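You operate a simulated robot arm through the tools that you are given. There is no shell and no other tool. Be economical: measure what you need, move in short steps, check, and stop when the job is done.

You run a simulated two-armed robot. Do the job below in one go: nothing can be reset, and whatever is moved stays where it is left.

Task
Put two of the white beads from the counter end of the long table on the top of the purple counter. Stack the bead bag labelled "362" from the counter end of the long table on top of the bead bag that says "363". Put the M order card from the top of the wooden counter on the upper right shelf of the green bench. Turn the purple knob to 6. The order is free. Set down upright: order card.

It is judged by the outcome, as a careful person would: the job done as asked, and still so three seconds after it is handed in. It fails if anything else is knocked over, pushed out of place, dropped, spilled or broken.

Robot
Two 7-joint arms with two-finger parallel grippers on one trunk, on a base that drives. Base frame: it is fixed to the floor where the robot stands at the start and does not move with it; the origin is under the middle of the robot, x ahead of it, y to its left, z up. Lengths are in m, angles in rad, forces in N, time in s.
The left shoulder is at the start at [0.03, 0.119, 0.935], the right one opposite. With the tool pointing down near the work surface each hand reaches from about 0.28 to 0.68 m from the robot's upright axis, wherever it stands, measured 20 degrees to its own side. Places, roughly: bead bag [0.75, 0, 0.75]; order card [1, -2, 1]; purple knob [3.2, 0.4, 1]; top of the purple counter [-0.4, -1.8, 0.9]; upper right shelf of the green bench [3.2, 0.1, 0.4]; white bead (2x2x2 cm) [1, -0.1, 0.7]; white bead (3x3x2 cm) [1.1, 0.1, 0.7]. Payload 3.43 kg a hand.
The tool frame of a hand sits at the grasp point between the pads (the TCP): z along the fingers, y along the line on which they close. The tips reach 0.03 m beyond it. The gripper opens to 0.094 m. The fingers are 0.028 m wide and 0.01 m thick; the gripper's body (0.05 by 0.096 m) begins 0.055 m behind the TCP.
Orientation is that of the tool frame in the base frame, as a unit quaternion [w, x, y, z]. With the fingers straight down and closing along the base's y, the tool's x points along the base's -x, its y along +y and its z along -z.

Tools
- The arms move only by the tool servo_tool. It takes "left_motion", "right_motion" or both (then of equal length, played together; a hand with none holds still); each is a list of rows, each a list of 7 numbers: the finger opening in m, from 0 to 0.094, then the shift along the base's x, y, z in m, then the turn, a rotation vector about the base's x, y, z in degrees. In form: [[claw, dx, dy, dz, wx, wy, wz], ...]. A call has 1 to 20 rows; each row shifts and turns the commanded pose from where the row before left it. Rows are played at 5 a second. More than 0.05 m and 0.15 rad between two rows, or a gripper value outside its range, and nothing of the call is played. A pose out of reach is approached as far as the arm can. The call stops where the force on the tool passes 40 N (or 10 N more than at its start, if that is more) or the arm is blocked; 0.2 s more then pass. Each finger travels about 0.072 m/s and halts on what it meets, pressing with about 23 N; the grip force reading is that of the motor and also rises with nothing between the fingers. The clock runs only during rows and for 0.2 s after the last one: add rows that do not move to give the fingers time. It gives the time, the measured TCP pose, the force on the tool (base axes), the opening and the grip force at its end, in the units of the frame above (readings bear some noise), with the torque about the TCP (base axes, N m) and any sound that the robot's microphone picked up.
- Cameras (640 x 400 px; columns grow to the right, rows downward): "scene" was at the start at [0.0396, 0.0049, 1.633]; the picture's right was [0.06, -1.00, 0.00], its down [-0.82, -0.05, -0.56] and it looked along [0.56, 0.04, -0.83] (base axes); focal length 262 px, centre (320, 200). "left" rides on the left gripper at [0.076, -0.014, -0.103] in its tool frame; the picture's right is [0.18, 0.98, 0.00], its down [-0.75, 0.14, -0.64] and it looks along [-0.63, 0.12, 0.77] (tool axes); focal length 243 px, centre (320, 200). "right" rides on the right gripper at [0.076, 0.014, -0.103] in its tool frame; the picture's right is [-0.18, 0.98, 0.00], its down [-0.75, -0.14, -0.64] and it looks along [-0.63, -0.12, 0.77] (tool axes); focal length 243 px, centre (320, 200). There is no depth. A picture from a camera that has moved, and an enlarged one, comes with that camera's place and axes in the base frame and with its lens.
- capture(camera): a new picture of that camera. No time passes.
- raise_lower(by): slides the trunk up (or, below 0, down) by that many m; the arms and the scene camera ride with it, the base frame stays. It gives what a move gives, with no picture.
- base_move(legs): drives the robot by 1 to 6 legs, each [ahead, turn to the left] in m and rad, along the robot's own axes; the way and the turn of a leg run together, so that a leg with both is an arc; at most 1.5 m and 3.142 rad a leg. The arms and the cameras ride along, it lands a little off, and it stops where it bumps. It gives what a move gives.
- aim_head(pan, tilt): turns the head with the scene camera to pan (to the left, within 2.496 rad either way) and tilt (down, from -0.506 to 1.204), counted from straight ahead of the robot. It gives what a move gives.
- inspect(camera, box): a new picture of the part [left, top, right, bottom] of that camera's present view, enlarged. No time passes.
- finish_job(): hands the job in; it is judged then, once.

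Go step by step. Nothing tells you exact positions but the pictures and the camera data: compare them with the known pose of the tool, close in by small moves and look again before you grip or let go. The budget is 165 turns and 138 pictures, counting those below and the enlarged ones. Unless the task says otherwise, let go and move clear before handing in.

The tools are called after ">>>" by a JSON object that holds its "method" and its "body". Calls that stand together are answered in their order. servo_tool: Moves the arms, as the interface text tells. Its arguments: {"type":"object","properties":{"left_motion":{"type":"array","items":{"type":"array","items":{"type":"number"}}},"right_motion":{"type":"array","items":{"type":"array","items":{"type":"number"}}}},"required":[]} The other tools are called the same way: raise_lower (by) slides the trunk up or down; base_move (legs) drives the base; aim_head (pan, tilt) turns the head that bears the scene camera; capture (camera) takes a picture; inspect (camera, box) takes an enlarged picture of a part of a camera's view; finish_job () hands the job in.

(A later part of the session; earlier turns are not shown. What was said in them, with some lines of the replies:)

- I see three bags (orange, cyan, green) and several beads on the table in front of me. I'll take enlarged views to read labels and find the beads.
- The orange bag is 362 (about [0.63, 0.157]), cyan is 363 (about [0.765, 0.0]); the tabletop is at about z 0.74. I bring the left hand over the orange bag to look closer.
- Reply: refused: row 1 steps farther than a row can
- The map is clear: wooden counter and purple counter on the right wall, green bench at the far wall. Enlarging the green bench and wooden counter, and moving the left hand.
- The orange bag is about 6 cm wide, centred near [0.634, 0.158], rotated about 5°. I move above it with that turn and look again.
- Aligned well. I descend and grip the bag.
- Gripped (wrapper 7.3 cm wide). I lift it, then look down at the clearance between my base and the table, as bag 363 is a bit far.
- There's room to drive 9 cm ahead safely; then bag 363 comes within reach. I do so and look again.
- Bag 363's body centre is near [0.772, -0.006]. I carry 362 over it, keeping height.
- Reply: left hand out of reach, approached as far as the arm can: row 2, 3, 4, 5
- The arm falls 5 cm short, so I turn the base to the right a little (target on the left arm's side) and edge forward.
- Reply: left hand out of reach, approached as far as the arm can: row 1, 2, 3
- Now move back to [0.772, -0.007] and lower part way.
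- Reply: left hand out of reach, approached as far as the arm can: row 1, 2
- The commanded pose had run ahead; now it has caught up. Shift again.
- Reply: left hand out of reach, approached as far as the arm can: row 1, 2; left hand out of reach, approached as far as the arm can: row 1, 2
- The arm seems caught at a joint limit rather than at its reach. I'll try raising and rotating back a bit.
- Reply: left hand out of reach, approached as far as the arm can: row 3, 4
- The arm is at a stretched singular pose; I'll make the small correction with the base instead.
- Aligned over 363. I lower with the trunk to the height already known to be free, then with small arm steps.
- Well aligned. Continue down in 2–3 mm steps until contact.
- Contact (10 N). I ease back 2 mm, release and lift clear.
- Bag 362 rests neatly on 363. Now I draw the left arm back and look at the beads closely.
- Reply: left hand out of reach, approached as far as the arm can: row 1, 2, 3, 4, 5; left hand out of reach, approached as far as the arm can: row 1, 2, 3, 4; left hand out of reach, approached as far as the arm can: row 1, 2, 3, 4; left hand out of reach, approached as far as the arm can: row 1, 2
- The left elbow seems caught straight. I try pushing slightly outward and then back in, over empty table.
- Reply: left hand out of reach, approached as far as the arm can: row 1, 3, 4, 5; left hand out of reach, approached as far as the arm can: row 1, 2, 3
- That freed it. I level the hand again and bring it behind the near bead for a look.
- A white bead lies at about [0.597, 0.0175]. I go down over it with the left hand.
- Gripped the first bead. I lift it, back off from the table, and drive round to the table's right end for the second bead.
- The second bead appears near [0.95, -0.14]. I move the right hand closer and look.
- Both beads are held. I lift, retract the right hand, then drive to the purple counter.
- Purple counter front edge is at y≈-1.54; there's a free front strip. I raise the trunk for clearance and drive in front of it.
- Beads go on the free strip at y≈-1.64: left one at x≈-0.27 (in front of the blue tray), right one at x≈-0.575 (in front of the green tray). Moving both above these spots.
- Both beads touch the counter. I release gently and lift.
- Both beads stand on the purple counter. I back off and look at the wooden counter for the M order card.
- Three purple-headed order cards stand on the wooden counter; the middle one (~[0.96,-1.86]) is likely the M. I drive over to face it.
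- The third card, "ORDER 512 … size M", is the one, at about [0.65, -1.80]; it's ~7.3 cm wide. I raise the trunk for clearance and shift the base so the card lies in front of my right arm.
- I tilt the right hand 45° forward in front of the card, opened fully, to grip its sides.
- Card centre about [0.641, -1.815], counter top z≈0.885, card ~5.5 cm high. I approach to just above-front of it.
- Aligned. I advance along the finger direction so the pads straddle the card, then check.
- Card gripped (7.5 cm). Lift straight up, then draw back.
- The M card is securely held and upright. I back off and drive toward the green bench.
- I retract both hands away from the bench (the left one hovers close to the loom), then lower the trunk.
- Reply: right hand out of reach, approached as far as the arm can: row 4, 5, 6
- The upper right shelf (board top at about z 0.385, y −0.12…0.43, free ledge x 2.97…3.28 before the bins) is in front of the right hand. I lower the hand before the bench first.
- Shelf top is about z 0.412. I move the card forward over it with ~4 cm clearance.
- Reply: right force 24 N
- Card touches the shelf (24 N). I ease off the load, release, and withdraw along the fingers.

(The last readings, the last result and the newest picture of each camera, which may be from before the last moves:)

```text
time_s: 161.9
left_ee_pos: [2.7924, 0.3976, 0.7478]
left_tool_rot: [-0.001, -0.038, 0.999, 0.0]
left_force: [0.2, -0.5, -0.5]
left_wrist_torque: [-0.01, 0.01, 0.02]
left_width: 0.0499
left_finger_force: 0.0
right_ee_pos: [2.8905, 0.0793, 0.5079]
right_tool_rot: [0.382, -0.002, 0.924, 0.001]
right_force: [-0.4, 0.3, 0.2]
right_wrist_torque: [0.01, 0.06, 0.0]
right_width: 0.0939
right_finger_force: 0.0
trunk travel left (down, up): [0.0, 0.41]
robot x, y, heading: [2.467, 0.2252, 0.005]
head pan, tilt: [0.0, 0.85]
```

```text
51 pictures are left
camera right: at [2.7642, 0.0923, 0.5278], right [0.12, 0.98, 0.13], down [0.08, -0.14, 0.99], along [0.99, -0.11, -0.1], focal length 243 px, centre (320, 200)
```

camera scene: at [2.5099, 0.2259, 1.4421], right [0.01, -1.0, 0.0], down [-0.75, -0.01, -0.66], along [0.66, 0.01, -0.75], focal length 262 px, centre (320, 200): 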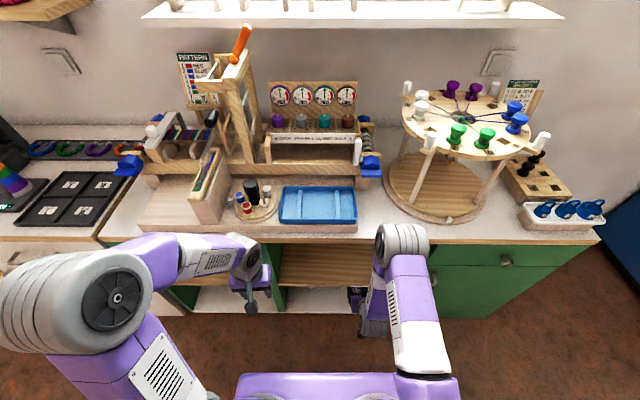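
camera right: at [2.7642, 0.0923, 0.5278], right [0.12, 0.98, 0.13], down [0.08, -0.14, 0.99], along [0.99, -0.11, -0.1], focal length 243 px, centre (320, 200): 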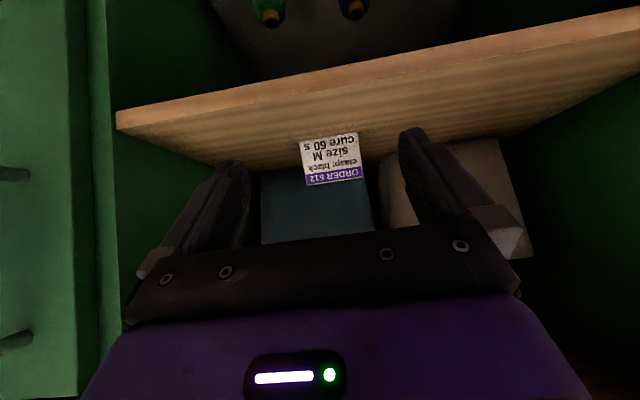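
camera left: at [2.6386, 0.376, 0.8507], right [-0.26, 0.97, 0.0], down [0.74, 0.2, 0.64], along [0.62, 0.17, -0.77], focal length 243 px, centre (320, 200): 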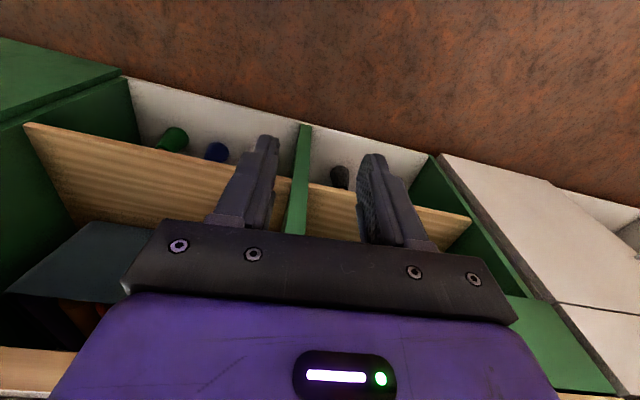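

The card stands upright on the shelf. Now I back off, raise the trunk and study the purple knob on the loom.

>>> {"method": "base_move", "body": {"legs": [[-0.15, 0]]}}

>>> {"method": "inspect", "body": {"camera": "scene", "box": [230, 40, 390, 160]}}

```text
time_s: 163.3
left_ee_pos: [2.6414, 0.3964, 0.7477]
left_tool_rot: [-0.002, -0.038, 0.999, 0.0]
left_force: [0.1, 0.5, 0.6]
left_wrist_torque: [-0.01, 0.03, -0.03]
left_width: 0.0499
left_finger_force: 0.1
right_ee_pos: [2.7386, 0.0773, 0.5089]
right_tool_rot: [0.382, -0.003, 0.924, 0.001]
right_force: [-0.6, -0.2, 0.1]
right_wrist_torque: [0.0, 0.01, 0.01]
right_width: 0.0941
right_finger_force: 0.1
trunk travel left (down, up): [0.0, 0.41]
robot x, y, heading: [2.3096, 0.2228, 0.008]
head pan, tilt: [0.0, 0.85]
```

```text
3.33 times, centred on (310, 100) of scene
camera zoom: at [2.3579, 0.2248, 1.4421], right [0.01, -1.0, 0.0], down [-0.75, -0.01, -0.66], along [0.66, 0.0, -0.75], focal length 873 px, centre (353, 533)
```

zoom: 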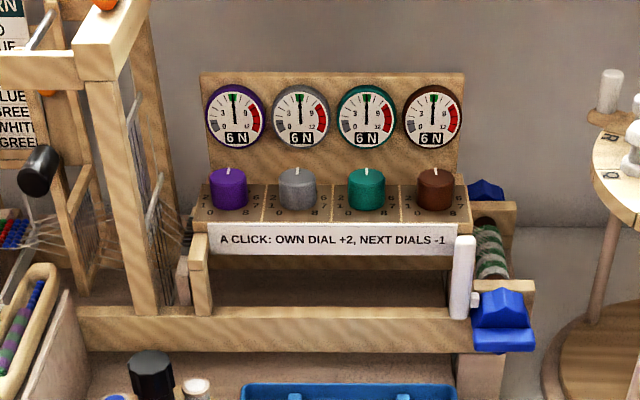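

The knob row: purple is leftmost, scale 0–8 around it with pointer now at about 4. I raise the trunk and take close views.

>>> {"method": "raise_lower", "body": {"by": 0.36}}

>>> {"method": "aim_head", "body": {"pan": 0.1, "tilt": 0.7}}

>>> {"method": "inspect", "body": {"camera": "scene", "box": [260, 140, 360, 220]}}

>>> {"method": "capture", "body": {"camera": "scene"}}

```text
time_s: 166.8
left_ee_pos: [2.6416, 0.3967, 1.1063]
left_tool_rot: [-0.002, -0.038, 0.999, 0.0]
left_force: [-0.2, 0.1, 0.7]
left_wrist_torque: [-0.02, -0.01, 0.0]
left_width: 0.0502
left_finger_force: 0.1
right_ee_pos: [2.7383, 0.0767, 0.868]
right_tool_rot: [0.383, -0.003, 0.924, 0.002]
right_force: [-0.4, 0.1, 0.0]
right_wrist_torque: [-0.04, -0.01, -0.02]
right_width: 0.094
right_finger_force: 0.1
trunk travel left (down, up): [-0.36, 0.05]
robot x, y, heading: [2.3104, 0.2245, 0.004]
head pan, tilt: [0.0, 0.85]
```

```text
time_s: 167.5
left_ee_pos: [2.6405, 0.3971, 1.1081]
left_tool_rot: [-0.002, -0.038, 0.999, -0.001]
left_force: [1.0, -0.1, 0.1]
left_wrist_torque: [-0.01, -0.01, -0.02]
left_width: 0.0501
left_finger_force: 0.0
right_ee_pos: [2.7385, 0.0781, 0.8677]
right_tool_rot: [0.382, -0.003, 0.924, 0.001]
right_force: [0.6, 0.2, -0.3]
right_wrist_torque: [0.02, -0.02, 0.01]
right_width: 0.0939
right_finger_force: 0.0
trunk travel left (down, up): [-0.36, 0.05]
robot x, y, heading: [2.3106, 0.2263, 0.007]
head pan, tilt: [0.099, 0.7]
```

```text
5.00 times, centred on (310, 180) of scene
camera zoom: at [2.3646, 0.2332, 1.8143], right [0.11, -0.99, 0.0], down [-0.64, -0.07, -0.76], along [0.76, 0.08, -0.64], focal length 1309 px, centre (370, 300)
```

zoom: 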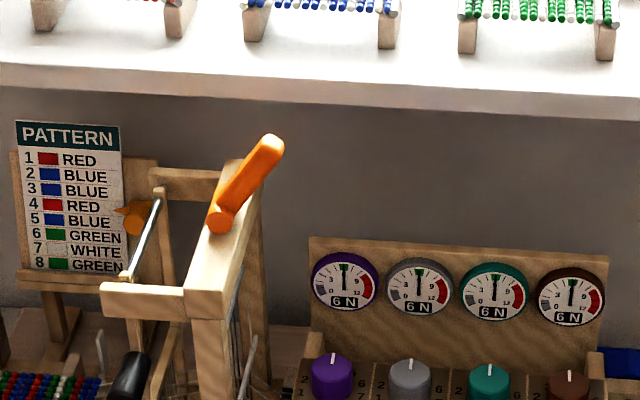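

```text
48 pictures are left
camera scene: at [2.3646, 0.2332, 1.8143], right [0.11, -0.99, 0.0], down [-0.64, -0.07, -0.76], along [0.76, 0.08, -0.64], focal length 262 px, centre (320, 200)
```

scene: 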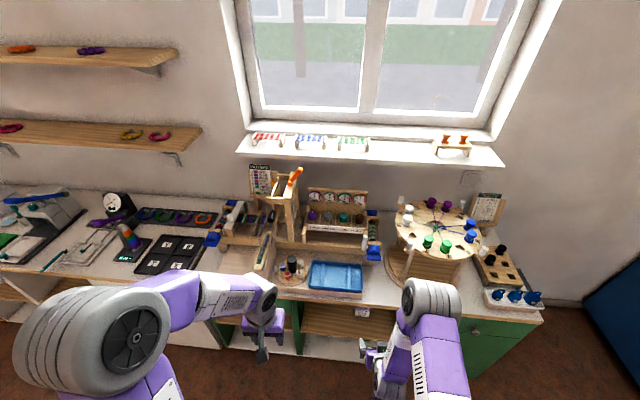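

The knob is at about [3.217, 0.356, 1.00]; the loom post and orange lever sit close on its left, so I'll use the right hand, tilted, from the right front. First I raise the right hand and shift the base left.

>>> {"method": "servo_tool", "body": {"right_motion": [[0.07, 0.01, 0, 0.04, 0, 0, 0], [0.06, 0.01, 0, 0.04, 0, 0, 0], [0.06, 0, 0, 0.04, 0, 0, 0], [0.06, 0, 0, 0.04, 0, 0, 0], [0.06, 0, 0, 0.04, 0, 0, 0], [0.06, 0, 0, 0, 0, 0, 0]]}}

>>> {"method": "base_move", "body": {"legs": [[0, 1.563], [0.175, 0], [0, -1.57]]}}

>>> {"method": "aim_head", "body": {"pan": 0.0, "tilt": 0.7}}

>>> {"method": "inspect", "body": {"camera": "scene", "box": [240, 130, 440, 290]}}

```text
time_s: 168.9
left_ee_pos: [2.6424, 0.3954, 1.1075]
left_tool_rot: [-0.002, -0.038, 0.999, 0.0]
left_force: [-0.2, -0.1, -0.8]
left_wrist_torque: [0.01, 0.02, 0.0]
left_width: 0.0499
left_finger_force: 0.2
right_ee_pos: [2.759, 0.0787, 1.0701]
right_tool_rot: [0.383, -0.004, 0.924, 0.002]
right_force: [-0.2, 0.6, -0.3]
right_wrist_torque: [0.0, -0.01, 0.0]
right_width: 0.0599
right_finger_force: 0.1
trunk travel left (down, up): [-0.36, 0.05]
robot x, y, heading: [2.3132, 0.2234, 0.009]
head pan, tilt: [0.099, 0.7]
```

```text
time_s: 178.0
left_ee_pos: [2.6433, 0.565, 1.1079]
left_tool_rot: [-0.002, -0.031, 1.0, 0.0]
left_force: [-0.4, -0.4, 0.3]
left_wrist_torque: [0.02, 0.01, 0.0]
left_width: 0.0501
left_finger_force: 0.0
right_ee_pos: [2.7563, 0.2456, 1.0687]
right_tool_rot: [0.383, 0.003, 0.924, -0.001]
right_force: [-0.4, 0.3, 1.0]
right_wrist_torque: [0.02, 0.01, 0.0]
right_width: 0.06
right_finger_force: 0.1
trunk travel left (down, up): [-0.36, 0.05]
robot x, y, heading: [2.3104, 0.3997, -0.005]
head pan, tilt: [0.099, 0.7]
```

```text
time_s: 178.7
left_ee_pos: [2.6435, 0.5679, 1.1064]
left_tool_rot: [-0.002, -0.031, 1.0, 0.0]
left_force: [-0.6, 0.1, 0.4]
left_wrist_torque: [0.02, 0.01, 0.0]
left_width: 0.05
left_finger_force: 0.1
right_ee_pos: [2.7551, 0.2468, 1.0691]
right_tool_rot: [0.383, 0.004, 0.924, -0.002]
right_force: [-0.2, -1.2, 0.4]
right_wrist_torque: [-0.01, 0.01, -0.01]
right_width: 0.06
right_finger_force: 0.1
trunk travel left (down, up): [-0.36, 0.05]
robot x, y, heading: [2.3123, 0.3971, -0.004]
head pan, tilt: [0.0, 0.7]
```

```text
2.50 times, centred on (340, 210) of scene
camera zoom: at [2.3652, 0.3987, 1.8144], right [-0.01, -1.0, 0.0], down [-0.64, 0.0, -0.76], along [0.76, -0.01, -0.64], focal length 655 px, centre (270, 175)
```

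zoom: 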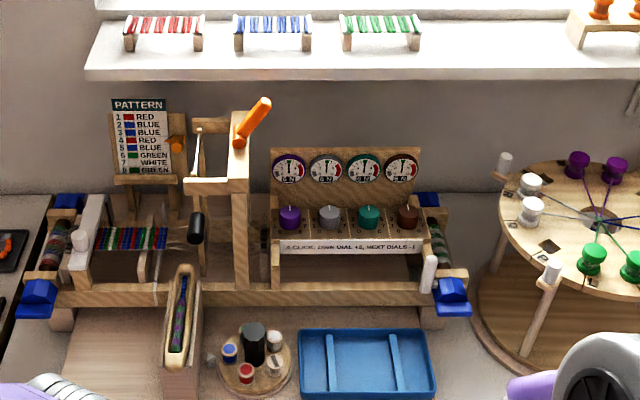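

>>> {"method": "base_move", "body": {"legs": [[0.24, 0]]}}

>>> {"method": "capture", "body": {"camera": "right"}}

>>> {"method": "inspect", "body": {"camera": "scene", "box": [270, 140, 390, 230]}}

```text
time_s: 180.4
left_ee_pos: [2.8849, 0.5636, 1.1077]
left_tool_rot: [-0.002, -0.031, 1.0, 0.0]
left_force: [0.3, 0.2, 0.0]
left_wrist_torque: [0.01, 0.01, -0.02]
left_width: 0.0501
left_finger_force: 0.0
right_ee_pos: [2.9951, 0.2449, 1.0702]
right_tool_rot: [0.382, 0.005, 0.924, -0.002]
right_force: [-0.1, -0.5, 0.5]
right_wrist_torque: [0.01, 0.04, 0.01]
right_width: 0.0598
right_finger_force: 0.0
trunk travel left (down, up): [-0.36, 0.05]
robot x, y, heading: [2.556, 0.3973, -0.01]
head pan, tilt: [0.0, 0.7]
```

```text
46 pictures are left
camera right: at [2.8708, 0.2598, 1.0885], right [0.14, 0.98, 0.13], down [0.08, -0.14, 0.99], along [0.99, -0.13, -0.1], focal length 243 px, centre (320, 200)
```

right: 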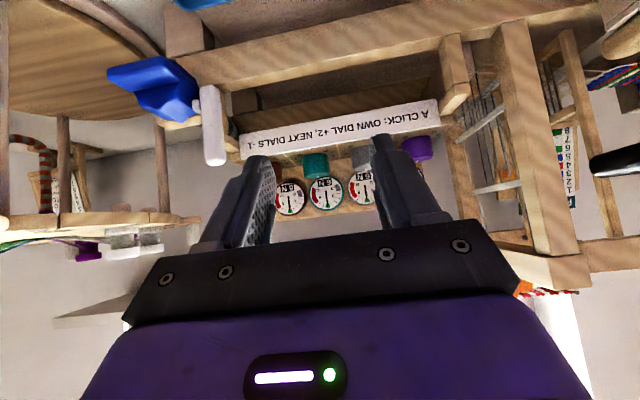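

```text
4.44 times, centred on (330, 185) of scene
camera zoom: at [2.6055, 0.3968, 1.8144], right [-0.01, -1.0, 0.0], down [-0.64, 0.01, -0.77], along [0.76, -0.01, -0.64], focal length 1164 px, centre (276, 267)
```

zoom: 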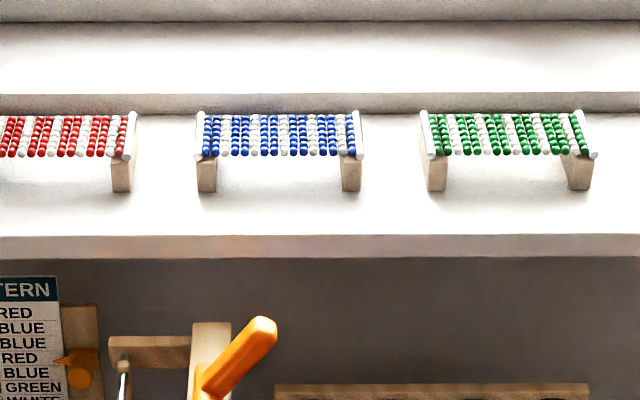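

I move the right hand to a pre-grasp at the right front of the purple knob, yawed 50°.

>>> {"method": "servo_tool", "body": {"right_motion": [[0.06, 0.02, 0.005, 0.005, 0, 0, 7.14], [0.06, 0.026, 0.01, 0.005, 0, 0, 7.14], [0.06, 0.027, 0.01, 0.005, 0, 0, 7.14], [0.06, 0.027, 0.01, 0, 0, 0, 7.14], [0.06, 0.027, 0.01, 0, 0, 0, 7.14], [0.06, 0.027, 0.01, 0, 0, 0, 7.14], [0.06, 0.027, 0.009, 0, 0, 0, 7.14], [0.06, 0, 0, 0, 0, 0, 0]]}}

>>> {"method": "capture", "body": {"camera": "right"}}

>>> {"method": "aim_head", "body": {"pan": 0.0, "tilt": 0.95}}

>>> {"method": "inspect", "body": {"camera": "scene", "box": [260, 80, 440, 200]}}

```text
time_s: 182.2
left_ee_pos: [2.8837, 0.5633, 1.1071]
left_tool_rot: [-0.002, -0.03, 1.0, 0.0]
left_force: [0.0, 0.8, -1.2]
left_wrist_torque: [0.0, 0.0, -0.01]
left_width: 0.05
left_finger_force: 0.0
right_ee_pos: [3.1766, 0.3085, 1.0847]
right_tool_rot: [0.348, -0.387, 0.839, 0.159]
right_force: [0.0, 0.5, -0.3]
right_wrist_torque: [-0.02, -0.01, -0.03]
right_width: 0.0599
right_finger_force: 0.1
trunk travel left (down, up): [-0.36, 0.05]
robot x, y, heading: [2.5515, 0.3933, -0.006]
head pan, tilt: [0.0, 0.7]
```

```text
44 pictures are left
camera right: at [3.0848, 0.2216, 1.1041], right [-0.66, 0.74, 0.13], down [0.16, -0.03, 0.99], along [0.73, 0.68, -0.1], focal length 243 px, centre (320, 200)
```

right: 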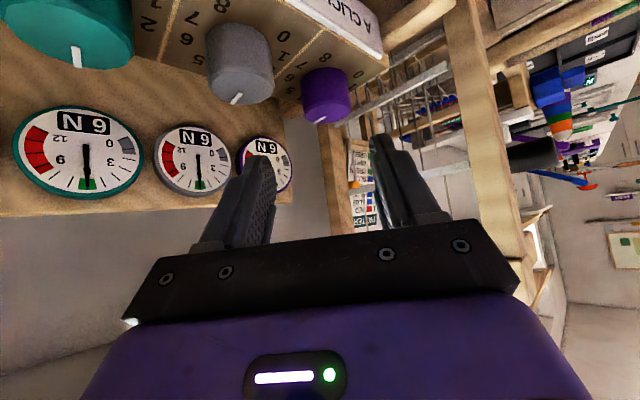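

```text
time_s: 183.0
left_ee_pos: [2.884, 0.5639, 1.1081]
left_tool_rot: [-0.002, -0.031, 1.0, 0.0]
left_force: [0.7, -0.4, 0.1]
left_wrist_torque: [0.01, -0.02, -0.01]
left_width: 0.05
left_finger_force: 0.0
right_ee_pos: [3.1775, 0.3096, 1.0856]
right_tool_rot: [0.348, -0.387, 0.839, 0.161]
right_force: [0.5, 0.6, 0.4]
right_wrist_torque: [0.02, 0.01, -0.03]
right_width: 0.0598
right_finger_force: 0.1
trunk travel left (down, up): [-0.36, 0.05]
robot x, y, heading: [2.5545, 0.3958, -0.01]
head pan, tilt: [0.0, 0.949]
```

```text
3.33 times, centred on (350, 140) of scene
camera zoom: at [2.5932, 0.3968, 1.7946], right [-0.01, -1.0, 0.0], down [-0.81, 0.01, -0.58], along [0.58, 0.0, -0.81], focal length 873 px, centre (220, 400)
```

zoom: 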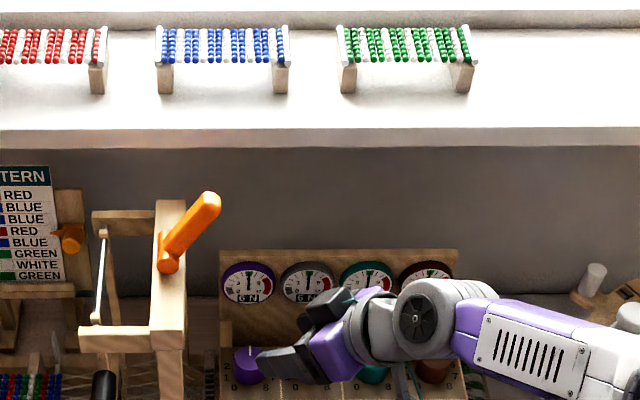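

>>> {"method": "inspect", "body": {"camera": "right", "box": [120, 0, 400, 210]}}

```text
1.90 times, centred on (260, 105) of right
camera zoom: at [3.0852, 0.2219, 1.1037], right [-0.66, 0.74, 0.13], down [0.16, -0.03, 0.99], along [0.73, 0.67, -0.1], focal length 462 px, centre (434, 381)
```

zoom: 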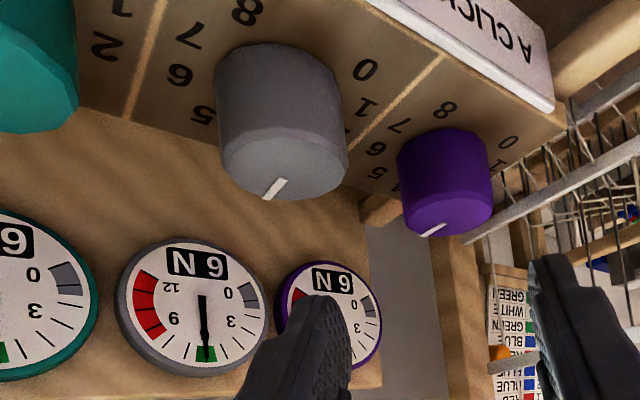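

Knob scale is 0–8 with the pointer at 4 now (far side), increasing clockwise. I lower the open fingers around the knob.

>>> {"method": "servo_tool", "body": {"right_motion": [[0.06, 0, 0, -0.02, 0, 0, 0], [0.06, 0.0075, 0.011, -0.0135, 0, 0, 0], [0.06, 0.0075, 0.011, -0.0135, 0, 0, 0], [0.06, 0.0077, 0.0107, -0.0136, 0, 0, 0], [0.06, 0, 0, 0, 0, 0, 0]]}}

>>> {"method": "capture", "body": {"camera": "right"}}

>>> {"method": "inspect", "body": {"camera": "scene", "box": [290, 140, 390, 220]}}

```text
time_s: 184.2
left_ee_pos: [2.8831, 0.5651, 1.108]
left_tool_rot: [-0.002, -0.031, 1.0, 0.0]
left_force: [-0.1, 0.7, -0.2]
left_wrist_torque: [0.0, 0.01, -0.03]
left_width: 0.0499
left_finger_force: 0.1
right_ee_pos: [3.2002, 0.3421, 1.0243]
right_tool_rot: [0.347, -0.388, 0.839, 0.16]
right_force: [1.6, 1.8, 0.5]
right_wrist_torque: [-0.01, 0.0, 0.03]
right_width: 0.06
right_finger_force: 0.0
trunk travel left (down, up): [-0.36, 0.05]
robot x, y, heading: [2.5529, 0.3938, -0.01]
head pan, tilt: [0.0, 0.949]
```

```text
41 pictures are left
camera right: at [3.1082, 0.2548, 1.0427], right [-0.66, 0.74, 0.13], down [0.16, -0.03, 0.99], along [0.73, 0.68, -0.1], focal length 243 px, centre (320, 200)
```

right: 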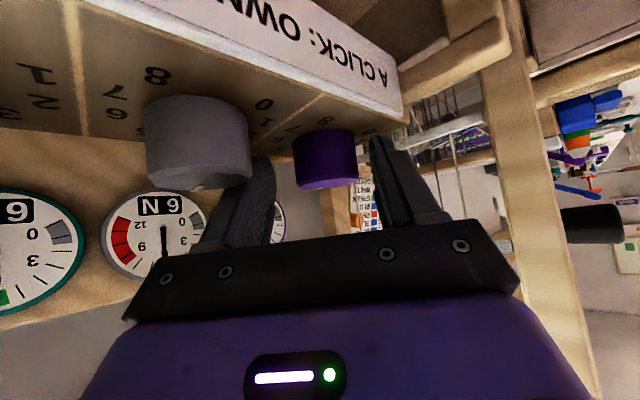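

```text
5.00 times, centred on (340, 180) of scene
camera zoom: at [2.593, 0.397, 1.7946], right [-0.01, -1.0, 0.0], down [-0.81, 0.01, -0.58], along [0.58, 0.0, -0.81], focal length 1309 px, centre (220, 300)
```

zoom: 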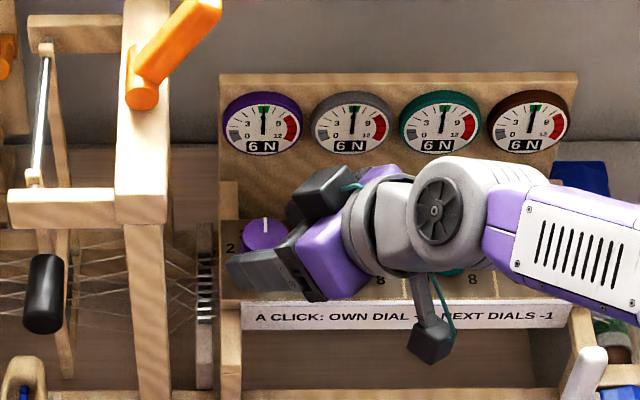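

The knob sits well between the fingertips. I advance a few mm and grip it.

>>> {"method": "servo_tool", "body": {"right_motion": [[0.06, 0.0047, 0.0065, -0.003, 0, 0, 0], [0.05, 0, 0, 0, 0, 0, 0], [0.03, 0, 0, 0, 0, 0, 0], [0.03, 0, 0, 0, 0, 0, 0]]}}

>>> {"method": "capture", "body": {"camera": "right"}}

```text
time_s: 185.2
left_ee_pos: [2.8816, 0.5644, 1.1077]
left_tool_rot: [-0.001, -0.03, 1.0, 0.0]
left_force: [-0.1, 0.7, -0.2]
left_wrist_torque: [-0.04, -0.03, 0.01]
left_width: 0.0498
left_finger_force: 0.0
right_ee_pos: [3.2012, 0.3491, 1.0223]
right_tool_rot: [0.348, -0.387, 0.838, 0.161]
right_force: [-11.8, -0.7, 14.3]
right_wrist_torque: [0.17, 0.83, 0.17]
right_width: 0.0372
right_finger_force: 44.8
trunk travel left (down, up): [-0.36, 0.05]
robot x, y, heading: [2.5551, 0.3954, -0.005]
head pan, tilt: [0.0, 0.949]
```

```text
39 pictures are left
camera right: at [3.1102, 0.2622, 1.0419], right [-0.66, 0.74, 0.13], down [0.16, -0.03, 0.99], along [0.73, 0.68, -0.09], focal length 243 px, centre (320, 200)
```

right: 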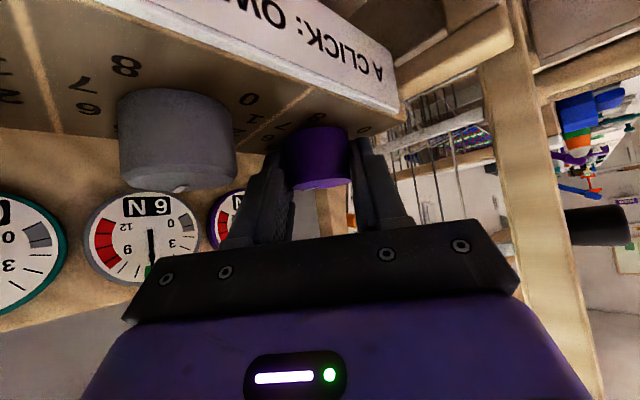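

>>> {"method": "servo_tool", "body": {"right_motion": [[0.03, -0.003, 0.0015, 0.002, 0, 0, 0], [0.03, 0, 0, 0, 0, 0, 0]]}}

```text
time_s: 185.8
left_ee_pos: [2.8834, 0.5641, 1.1077]
left_tool_rot: [-0.002, -0.03, 1.0, 0.001]
left_force: [-0.4, -0.5, -0.5]
left_wrist_torque: [0.0, -0.02, 0.03]
left_width: 0.05
left_finger_force: 0.1
right_ee_pos: [3.2018, 0.3503, 1.0226]
right_tool_rot: [0.348, -0.386, 0.839, 0.159]
right_force: [1.0, 0.5, 2.5]
right_wrist_torque: [1.24, -0.33, -0.12]
right_width: 0.0371
right_finger_force: 44.8
trunk travel left (down, up): [-0.36, 0.05]
robot x, y, heading: [2.5543, 0.3964, -0.003]
head pan, tilt: [0.0, 0.949]
```

Forces are relaxed. Now I turn the grip clockwise about the knob axis, first ~17°.

>>> {"method": "servo_tool", "body": {"right_motion": [[0.03, -0.00087, 0.0008, 0, 0, 0, -5.75], [0.03, -0.00079, 0.0009, 0, 0, 0, -5.75], [0.03, -0.00069, 0.001, 0, 0, 0, -5.75], [0.03, 0, 0, 0, 0, 0, 0]]}}

>>> {"method": "inspect", "body": {"camera": "scene", "box": [290, 140, 390, 220]}}

```text
time_s: 186.8
left_ee_pos: [2.8851, 0.5628, 1.1083]
left_tool_rot: [-0.001, -0.031, 1.0, 0.0]
left_force: [-0.8, -0.8, -0.3]
left_wrist_torque: [0.04, 0.0, 0.01]
left_width: 0.05
left_finger_force: 0.1
right_ee_pos: [3.1992, 0.3512, 1.0212]
right_tool_rot: [0.369, -0.256, 0.887, 0.106]
right_force: [6.6, -0.4, 5.3]
right_wrist_torque: [-0.41, 0.1, -0.06]
right_width: 0.0372
right_finger_force: 45.4
trunk travel left (down, up): [-0.36, 0.05]
robot x, y, heading: [2.5518, 0.3974, -0.009]
head pan, tilt: [0.0, 0.949]
```

```text
5.00 times, centred on (340, 180) of scene
camera zoom: at [2.5936, 0.3965, 1.7946], right [-0.01, -1.0, 0.0], down [-0.81, 0.01, -0.58], along [0.58, 0.0, -0.81], focal length 1309 px, centre (220, 300)
```

zoom: 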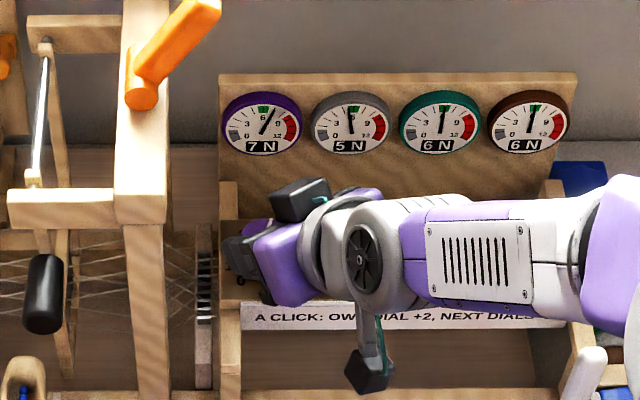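

Turning works: the purple dial moved. I continue to about one full step.

>>> {"method": "servo_tool", "body": {"right_motion": [[0.03, -0.0006, 0.00105, 0, 0, 0, -5.75], [0.03, -0.00048, 0.0011, 0, 0, 0, -5.75], [0.03, -0.00037, 0.00114, 0, 0, 0, -5.75], [0.03, 0, 0, 0, 0, 0, 0]]}}

>>> {"method": "inspect", "body": {"camera": "scene", "box": [290, 140, 390, 220]}}

>>> {"method": "capture", "body": {"camera": "right"}}

```text
time_s: 187.8
left_ee_pos: [2.8845, 0.564, 1.1072]
left_tool_rot: [-0.002, -0.03, 1.0, -0.001]
left_force: [0.5, -0.1, -0.1]
left_wrist_torque: [0.0, 0.0, -0.01]
left_width: 0.0502
left_finger_force: 0.0
right_ee_pos: [3.1982, 0.3548, 1.0236]
right_tool_rot: [0.38, -0.12, 0.916, 0.049]
right_force: [10.1, -3.0, 9.6]
right_wrist_torque: [-0.22, -0.14, -0.07]
right_width: 0.0373
right_finger_force: 45.0
trunk travel left (down, up): [-0.36, 0.05]
robot x, y, heading: [2.5489, 0.3955, -0.003]
head pan, tilt: [0.0, 0.949]
```

```text
5.00 times, centred on (340, 180) of scene
camera zoom: at [2.5938, 0.3962, 1.7946], right [-0.01, -1.0, 0.0], down [-0.81, 0.01, -0.58], along [0.58, 0.0, -0.81], focal length 1309 px, centre (220, 300)
```

zoom: 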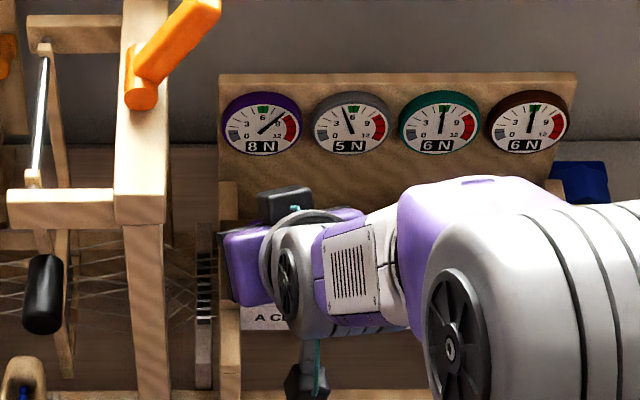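

```text
36 pictures are left
camera right: at [3.0739, 0.3356, 1.0423], right [-0.13, 0.98, 0.13], down [0.11, -0.12, 0.99], along [0.99, 0.14, -0.09], focal length 243 px, centre (320, 200)
```

right: 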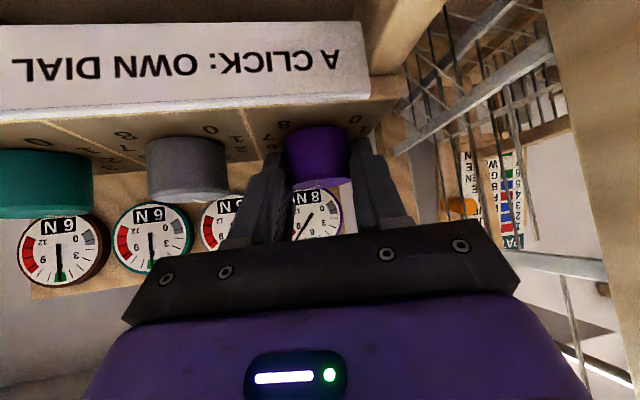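

One click done (purple dial 8 N, knob at 5). I release, back out and regrip for the second click.

>>> {"method": "servo_tool", "body": {"right_motion": [[0.045, 0, 0, 0, 0, 0, 0], [0.06, 0, 0, 0, 0, 0, 0], [0.06, -0.017, -0.0045, 0.018, 0, 0, 0], [0.06, -0.017, -0.0045, 0.018, 0, 0, 0], [0.06, 0, 0, 0.014, 0, 0, 0], [0.06, 0, 0, 0, 0, 0, 0]]}}

>>> {"method": "servo_tool", "body": {"right_motion": [[0.06, 0.0025, -0.0037, 0, 0, 0, 5.75], [0.06, 0.0025, -0.0037, 0, 0, 0, 5.75], [0.06, 0.0025, -0.0037, 0, 0, 0, 5.75], [0.06, 0.0025, -0.0037, 0, 0, 0, 5.75], [0.06, 0.0025, -0.0037, 0, 0, 0, 5.75], [0.06, 0.0025, -0.0037, 0, 0, 0, 5.75], [0.06, 0, 0, 0, 0, 0, 0]]}}

>>> {"method": "capture", "body": {"camera": "right"}}

>>> {"method": "inspect", "body": {"camera": "scene", "box": [290, 140, 390, 220]}}

```text
time_s: 189.2
left_ee_pos: [2.8842, 0.5646, 1.1078]
left_tool_rot: [-0.001, -0.03, 1.0, 0.0]
left_force: [-0.3, -0.5, -0.1]
left_wrist_torque: [0.0, 0.05, 0.0]
left_width: 0.05
left_finger_force: 0.1
right_ee_pos: [3.1625, 0.3466, 1.0738]
right_tool_rot: [0.379, -0.12, 0.916, 0.049]
right_force: [-0.3, -0.1, 0.6]
right_wrist_torque: [-0.01, -0.04, -0.01]
right_width: 0.0599
right_finger_force: 0.1
trunk travel left (down, up): [-0.36, 0.05]
robot x, y, heading: [2.5526, 0.3958, -0.009]
head pan, tilt: [0.0, 0.949]
```

```text
time_s: 190.8
left_ee_pos: [2.8832, 0.5657, 1.1085]
left_tool_rot: [-0.001, -0.031, 1.0, 0.0]
left_force: [0.3, -0.5, -0.2]
left_wrist_torque: [0.0, 0.0, -0.03]
left_width: 0.0499
left_finger_force: 0.1
right_ee_pos: [3.1787, 0.3247, 1.0729]
right_tool_rot: [0.348, -0.387, 0.839, 0.159]
right_force: [0.5, 0.4, 0.1]
right_wrist_torque: [0.01, -0.02, 0.02]
right_width: 0.0601
right_finger_force: 0.0
trunk travel left (down, up): [-0.36, 0.05]
robot x, y, heading: [2.5536, 0.3936, -0.008]
head pan, tilt: [0.0, 0.949]
```

```text
35 pictures are left
camera right: at [3.0869, 0.2372, 1.0923], right [-0.66, 0.74, 0.13], down [0.16, -0.03, 0.99], along [0.73, 0.68, -0.1], focal length 243 px, centre (320, 200)
```

right: 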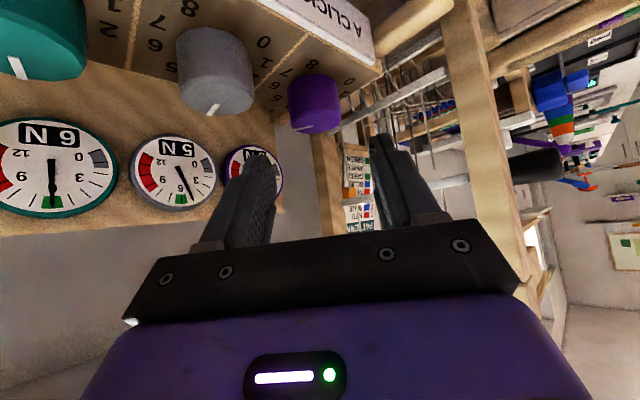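

```text
5.00 times, centred on (340, 180) of scene
camera zoom: at [2.5928, 0.3974, 1.7946], right [-0.01, -1.0, 0.0], down [-0.81, 0.01, -0.58], along [0.58, -0.01, -0.81], focal length 1309 px, centre (220, 300)
```

zoom: 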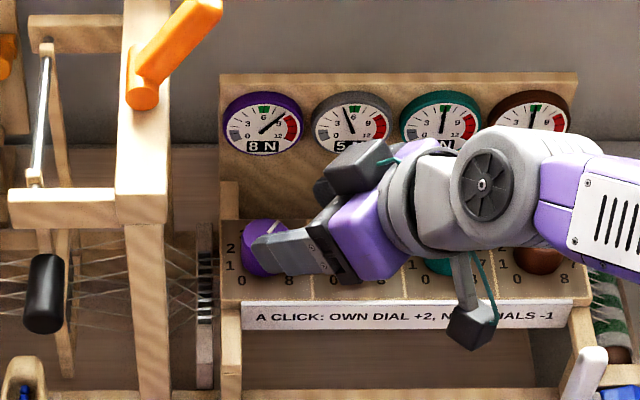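

>>> {"method": "inspect", "body": {"camera": "right", "box": [220, 40, 380, 160]}}

```text
3.33 times, centred on (300, 100) of right
camera zoom: at [3.0869, 0.2372, 1.0923], right [-0.66, 0.74, 0.13], down [0.16, -0.03, 0.99], along [0.73, 0.68, -0.1], focal length 809 px, centre (387, 533)
```

zoom: 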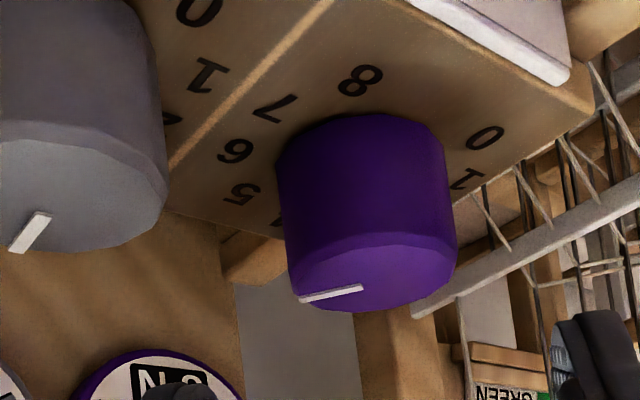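

Pointer is at 5 now. Regrip at the same pose for the second click.

>>> {"method": "servo_tool", "body": {"right_motion": [[0.06, 0, 0, -0.015, 0, 0, 0], [0.06, 0.0077, 0.0085, -0.0115, 0, 0, 0], [0.06, 0.0077, 0.0085, -0.0115, 0, 0, 0], [0.06, 0.0077, 0.0086, -0.0113, 0, 0, 0], [0.05, 0, 0, 0, 0, 0, 0], [0.03, 0, 0, 0, 0, 0, 0], [0.03, 0, 0, 0, 0, 0, 0]]}}

>>> {"method": "capture", "body": {"camera": "right"}}

```text
time_s: 192.4
left_ee_pos: [2.8842, 0.5642, 1.1071]
left_tool_rot: [-0.002, -0.03, 1.0, 0.0]
left_force: [0.2, 0.3, 0.1]
left_wrist_torque: [0.01, 0.03, -0.01]
left_width: 0.05
left_finger_force: 0.1
right_ee_pos: [3.2025, 0.3493, 1.0229]
right_tool_rot: [0.347, -0.387, 0.839, 0.16]
right_force: [1.5, -1.6, -0.3]
right_wrist_torque: [0.18, -0.1, -0.01]
right_width: 0.0375
right_finger_force: 45.5
trunk travel left (down, up): [-0.36, 0.05]
robot x, y, heading: [2.5508, 0.3978, -0.008]
head pan, tilt: [0.0, 0.949]
```

```text
32 pictures are left
camera right: at [3.11, 0.2624, 1.0426], right [-0.66, 0.74, 0.13], down [0.16, -0.03, 0.99], along [0.73, 0.67, -0.1], focal length 243 px, centre (320, 200)
```

right: 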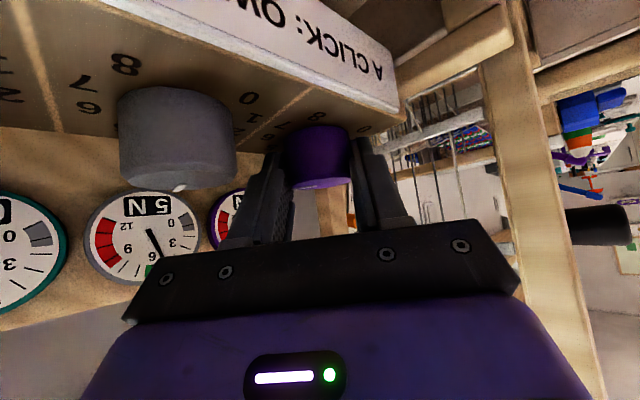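

>>> {"method": "servo_tool", "body": {"right_motion": [[0.03, -0.00087, 0.0008, 0, 0, 0, -5.6], [0.03, -0.00079, 0.0009, 0, 0, 0, -5.6], [0.03, -0.00069, 0.001, 0, 0, 0, -5.6], [0.03, -0.0006, 0.00105, 0, 0, 0, -5.6], [0.03, -0.00048, 0.0011, 0, 0, 0, -5.6], [0.03, -0.00037, 0.00114, 0, 0, 0, -5.6], [0.03, 0, 0, 0, 0, 0, 0]]}}

>>> {"method": "servo_tool", "body": {"right_motion": [[0.045, 0, 0, 0, 0, 0, 0], [0.06, 0, 0, 0, 0, 0, 0], [0.06, -0.017, -0.0045, 0.018, 0, 0, 0], [0.06, -0.017, -0.0045, 0.018, 0, 0, 0], [0.06, -0.01, -0.002, 0.024, 0, 0, 0], [0.06, 0, 0, 0, 0, 0, 0]]}}

>>> {"method": "inspect", "body": {"camera": "right", "box": [160, 0, 440, 210]}}

>>> {"method": "inspect", "body": {"camera": "scene", "box": [290, 140, 390, 220]}}

```text
time_s: 194.0
left_ee_pos: [2.8853, 0.5627, 1.108]
left_tool_rot: [-0.002, -0.03, 1.0, 0.001]
left_force: [-0.3, 1.0, -0.2]
left_wrist_torque: [0.0, 0.0, 0.02]
left_width: 0.0501
left_finger_force: 0.1
right_ee_pos: [3.1987, 0.353, 1.0242]
right_tool_rot: [0.38, -0.127, 0.915, 0.053]
right_force: [8.6, -6.6, 3.9]
right_wrist_torque: [0.18, 0.01, -0.1]
right_width: 0.0375
right_finger_force: 44.8
trunk travel left (down, up): [-0.36, 0.05]
robot x, y, heading: [2.547, 0.3948, -0.012]
head pan, tilt: [0.0, 0.949]
```

```text
time_s: 195.4
left_ee_pos: [2.8843, 0.5643, 1.1086]
left_tool_rot: [-0.002, -0.03, 1.0, 0.0]
left_force: [0.3, -0.9, 0.2]
left_wrist_torque: [0.02, 0.01, 0.0]
left_width: 0.05
left_finger_force: 0.0
right_ee_pos: [3.1544, 0.3436, 1.0825]
right_tool_rot: [0.378, -0.128, 0.915, 0.053]
right_force: [0.2, 0.1, 0.8]
right_wrist_torque: [0.0, 0.03, 0.01]
right_width: 0.06
right_finger_force: 0.0
trunk travel left (down, up): [-0.36, 0.05]
robot x, y, heading: [2.5492, 0.3974, -0.008]
head pan, tilt: [0.0, 0.949]
```

```text
1.90 times, centred on (300, 105) of right
camera zoom: at [3.0295, 0.3239, 1.1025], right [-0.14, 0.98, 0.13], down [0.12, -0.11, 0.99], along [0.98, 0.16, -0.1], focal length 462 px, centre (358, 381)
```

zoom: 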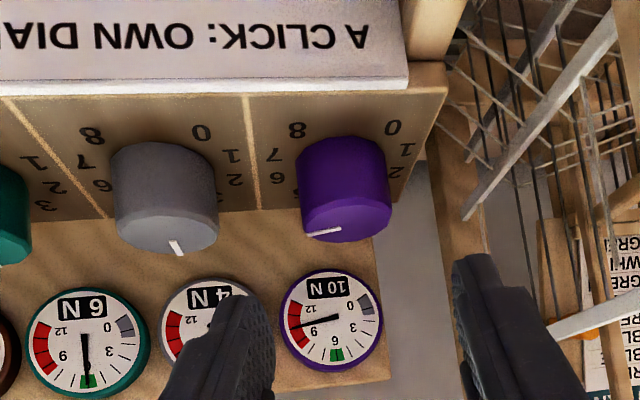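

```text
5.00 times, centred on (340, 180) of scene
camera zoom: at [2.5936, 0.397, 1.7946], right [-0.01, -1.0, 0.0], down [-0.81, 0.01, -0.58], along [0.58, 0.0, -0.81], focal length 1309 px, centre (220, 300)
```

zoom: 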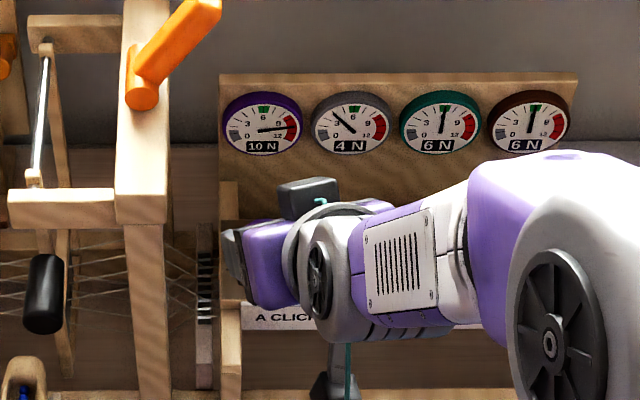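

Purple dial now 10 N, i.e. two clicks. I withdraw the hand and check the pointer from above.

>>> {"method": "servo_tool", "body": {"right_motion": [[0.06, -0.03, -0.02, 0.02, 0, 0, 0], [0.06, -0.04, -0.02, 0.01, 0, 0, 0], [0.06, -0.04, -0.025, 0, 0, 0, 0], [0.06, -0.04, -0.025, 0, 0, 0, 0], [0.06, 0, 0, 0, 0, 0, 0]]}}

>>> {"method": "base_move", "body": {"legs": [[-0.3, 0]]}}

>>> {"method": "aim_head", "body": {"pan": 0.0, "tilt": 0.75}}

>>> {"method": "inspect", "body": {"camera": "scene", "box": [300, 160, 400, 240]}}

>>> {"method": "capture", "body": {"camera": "scene"}}

```text
time_s: 196.6
left_ee_pos: [2.885, 0.5653, 1.1062]
left_tool_rot: [-0.003, -0.03, 1.0, 0.0]
left_force: [0.0, 0.2, -0.3]
left_wrist_torque: [0.02, 0.06, -0.02]
left_width: 0.05
left_finger_force: 0.0
right_ee_pos: [3.0017, 0.2558, 1.1142]
right_tool_rot: [0.379, -0.129, 0.915, 0.053]
right_force: [1.1, -0.5, 0.1]
right_wrist_torque: [-0.06, 0.0, -0.02]
right_width: 0.0598
right_finger_force: 0.0
trunk travel left (down, up): [-0.36, 0.05]
robot x, y, heading: [2.5549, 0.3989, -0.007]
head pan, tilt: [0.0, 0.949]
```

```text
time_s: 198.7
left_ee_pos: [2.5829, 0.5659, 1.1076]
left_tool_rot: [-0.002, -0.03, 1.0, 0.0]
left_force: [-0.1, -0.4, 0.6]
left_wrist_torque: [0.0, 0.01, 0.0]
left_width: 0.0501
left_finger_force: 0.1
right_ee_pos: [2.7003, 0.2563, 1.115]
right_tool_rot: [0.38, -0.127, 0.915, 0.053]
right_force: [-0.6, -0.5, -0.1]
right_wrist_torque: [0.0, -0.01, -0.02]
right_width: 0.0601
right_finger_force: 0.0
trunk travel left (down, up): [-0.36, 0.05]
robot x, y, heading: [2.2489, 0.398, -0.01]
head pan, tilt: [0.0, 0.949]
```

```text
time_s: 199.4
left_ee_pos: [2.5834, 0.5665, 1.1074]
left_tool_rot: [-0.002, -0.029, 1.0, 0.0]
left_force: [-0.4, 0.2, 1.0]
left_wrist_torque: [0.02, 0.01, -0.01]
left_width: 0.0499
left_finger_force: 0.1
right_ee_pos: [2.7012, 0.2582, 1.113]
right_tool_rot: [0.379, -0.128, 0.915, 0.053]
right_force: [0.3, -0.6, -0.1]
right_wrist_torque: [0.03, 0.01, -0.01]
right_width: 0.0598
right_finger_force: 0.1
trunk travel left (down, up): [-0.36, 0.05]
robot x, y, heading: [2.2498, 0.4001, -0.017]
head pan, tilt: [0.0, 0.75]
```

```text
5.00 times, centred on (350, 200) of scene
camera zoom: at [2.3021, 0.3995, 1.8101], right [-0.01, -1.0, 0.0], down [-0.68, 0.01, -0.73], along [0.73, -0.01, -0.68], focal length 1309 px, centre (170, 200)
```

zoom: 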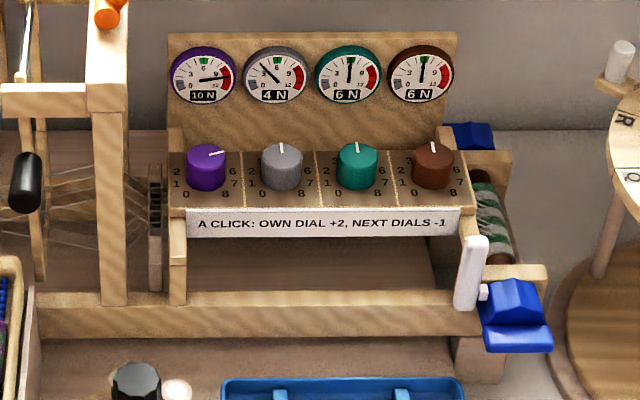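

```text
28 pictures are left
camera scene: at [2.3021, 0.3995, 1.8101], right [-0.01, -1.0, 0.0], down [-0.68, 0.01, -0.73], along [0.73, -0.01, -0.68], focal length 262 px, centre (320, 200)
```

scene: 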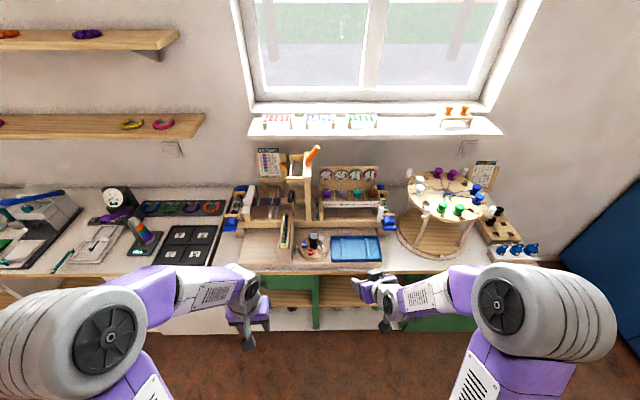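

The pointer is at 6 (about 68° clockwise). A last check of the card on the shelf.

>>> {"method": "servo_tool", "body": {"right_motion": [[0.06, 0, -0.04, 0, 0, 0, 0], [0.06, 0, -0.04, 0, 0, 0, 0], [0.06, 0, -0.04, 0, 0, 0, 0], [0.06, 0, 0, 0, 0, 0, 0]]}}

>>> {"method": "raise_lower", "body": {"by": -0.3}}

>>> {"method": "capture", "body": {"camera": "scene"}}

```text
time_s: 200.4
left_ee_pos: [2.5844, 0.5671, 1.1068]
left_tool_rot: [-0.002, -0.029, 1.0, 0.0]
left_force: [-0.1, 0.4, -0.5]
left_wrist_torque: [-0.02, -0.02, -0.01]
left_width: 0.0499
left_finger_force: 0.2
right_ee_pos: [2.7017, 0.1373, 1.1133]
right_tool_rot: [0.378, -0.127, 0.915, 0.051]
right_force: [-0.2, 0.8, -0.6]
right_wrist_torque: [0.0, 0.0, 0.0]
right_width: 0.06
right_finger_force: 0.1
trunk travel left (down, up): [-0.36, 0.05]
robot x, y, heading: [2.2524, 0.3957, -0.011]
head pan, tilt: [0.0, 0.75]
```

```text
time_s: 203.4
left_ee_pos: [2.5837, 0.5655, 0.8079]
left_tool_rot: [-0.002, -0.031, 1.0, 0.0]
left_force: [-0.2, -0.9, 0.3]
left_wrist_torque: [-0.01, 0.02, 0.01]
left_width: 0.0498
left_finger_force: 0.1
right_ee_pos: [2.7028, 0.1375, 0.8144]
right_tool_rot: [0.379, -0.127, 0.915, 0.053]
right_force: [1.2, 1.1, 0.2]
right_wrist_torque: [-0.02, -0.01, 0.04]
right_width: 0.0602
right_finger_force: 0.0
trunk travel left (down, up): [-0.06, 0.35]
robot x, y, heading: [2.2517, 0.3973, -0.01]
head pan, tilt: [0.0, 0.75]
```

```text
27 pictures are left
camera scene: at [2.302, 0.3995, 1.5102], right [-0.01, -1.0, 0.0], down [-0.68, 0.01, -0.73], along [0.73, -0.01, -0.68], focal length 262 px, centre (320, 200)
```

scene: 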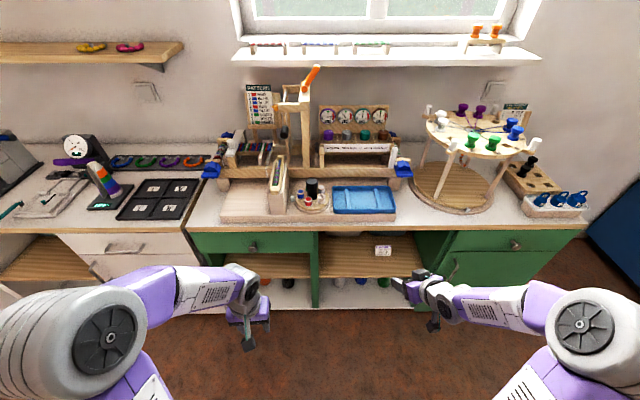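

The card stands upright on the upper right shelf of the green bench. The knob, bags and beads are all in place and both hands are clear, so I hand in.

>>> {"method": "finish_job", "body": {}}

```text
The job is handed in.
```

The job is handed in: all four tasks are done, and both hands are empty and clear.

- **Beads:** two white beads from the long table are on the front of the purple counter.
- **Bags:** bag 362 rests on top of bag 363.
- **Order card:** I took "size M" (order 512) as the M card. It stands upright on the upper right shelf of the green bench.
- **Knob:** I read "6" as the number on the purple knob's own 0–8 scale, and it now points there. Turning it moved the purple dial from 6 N to 10 N, which is in the red zone, and the grey dial next to it from 6 N to 4 N.
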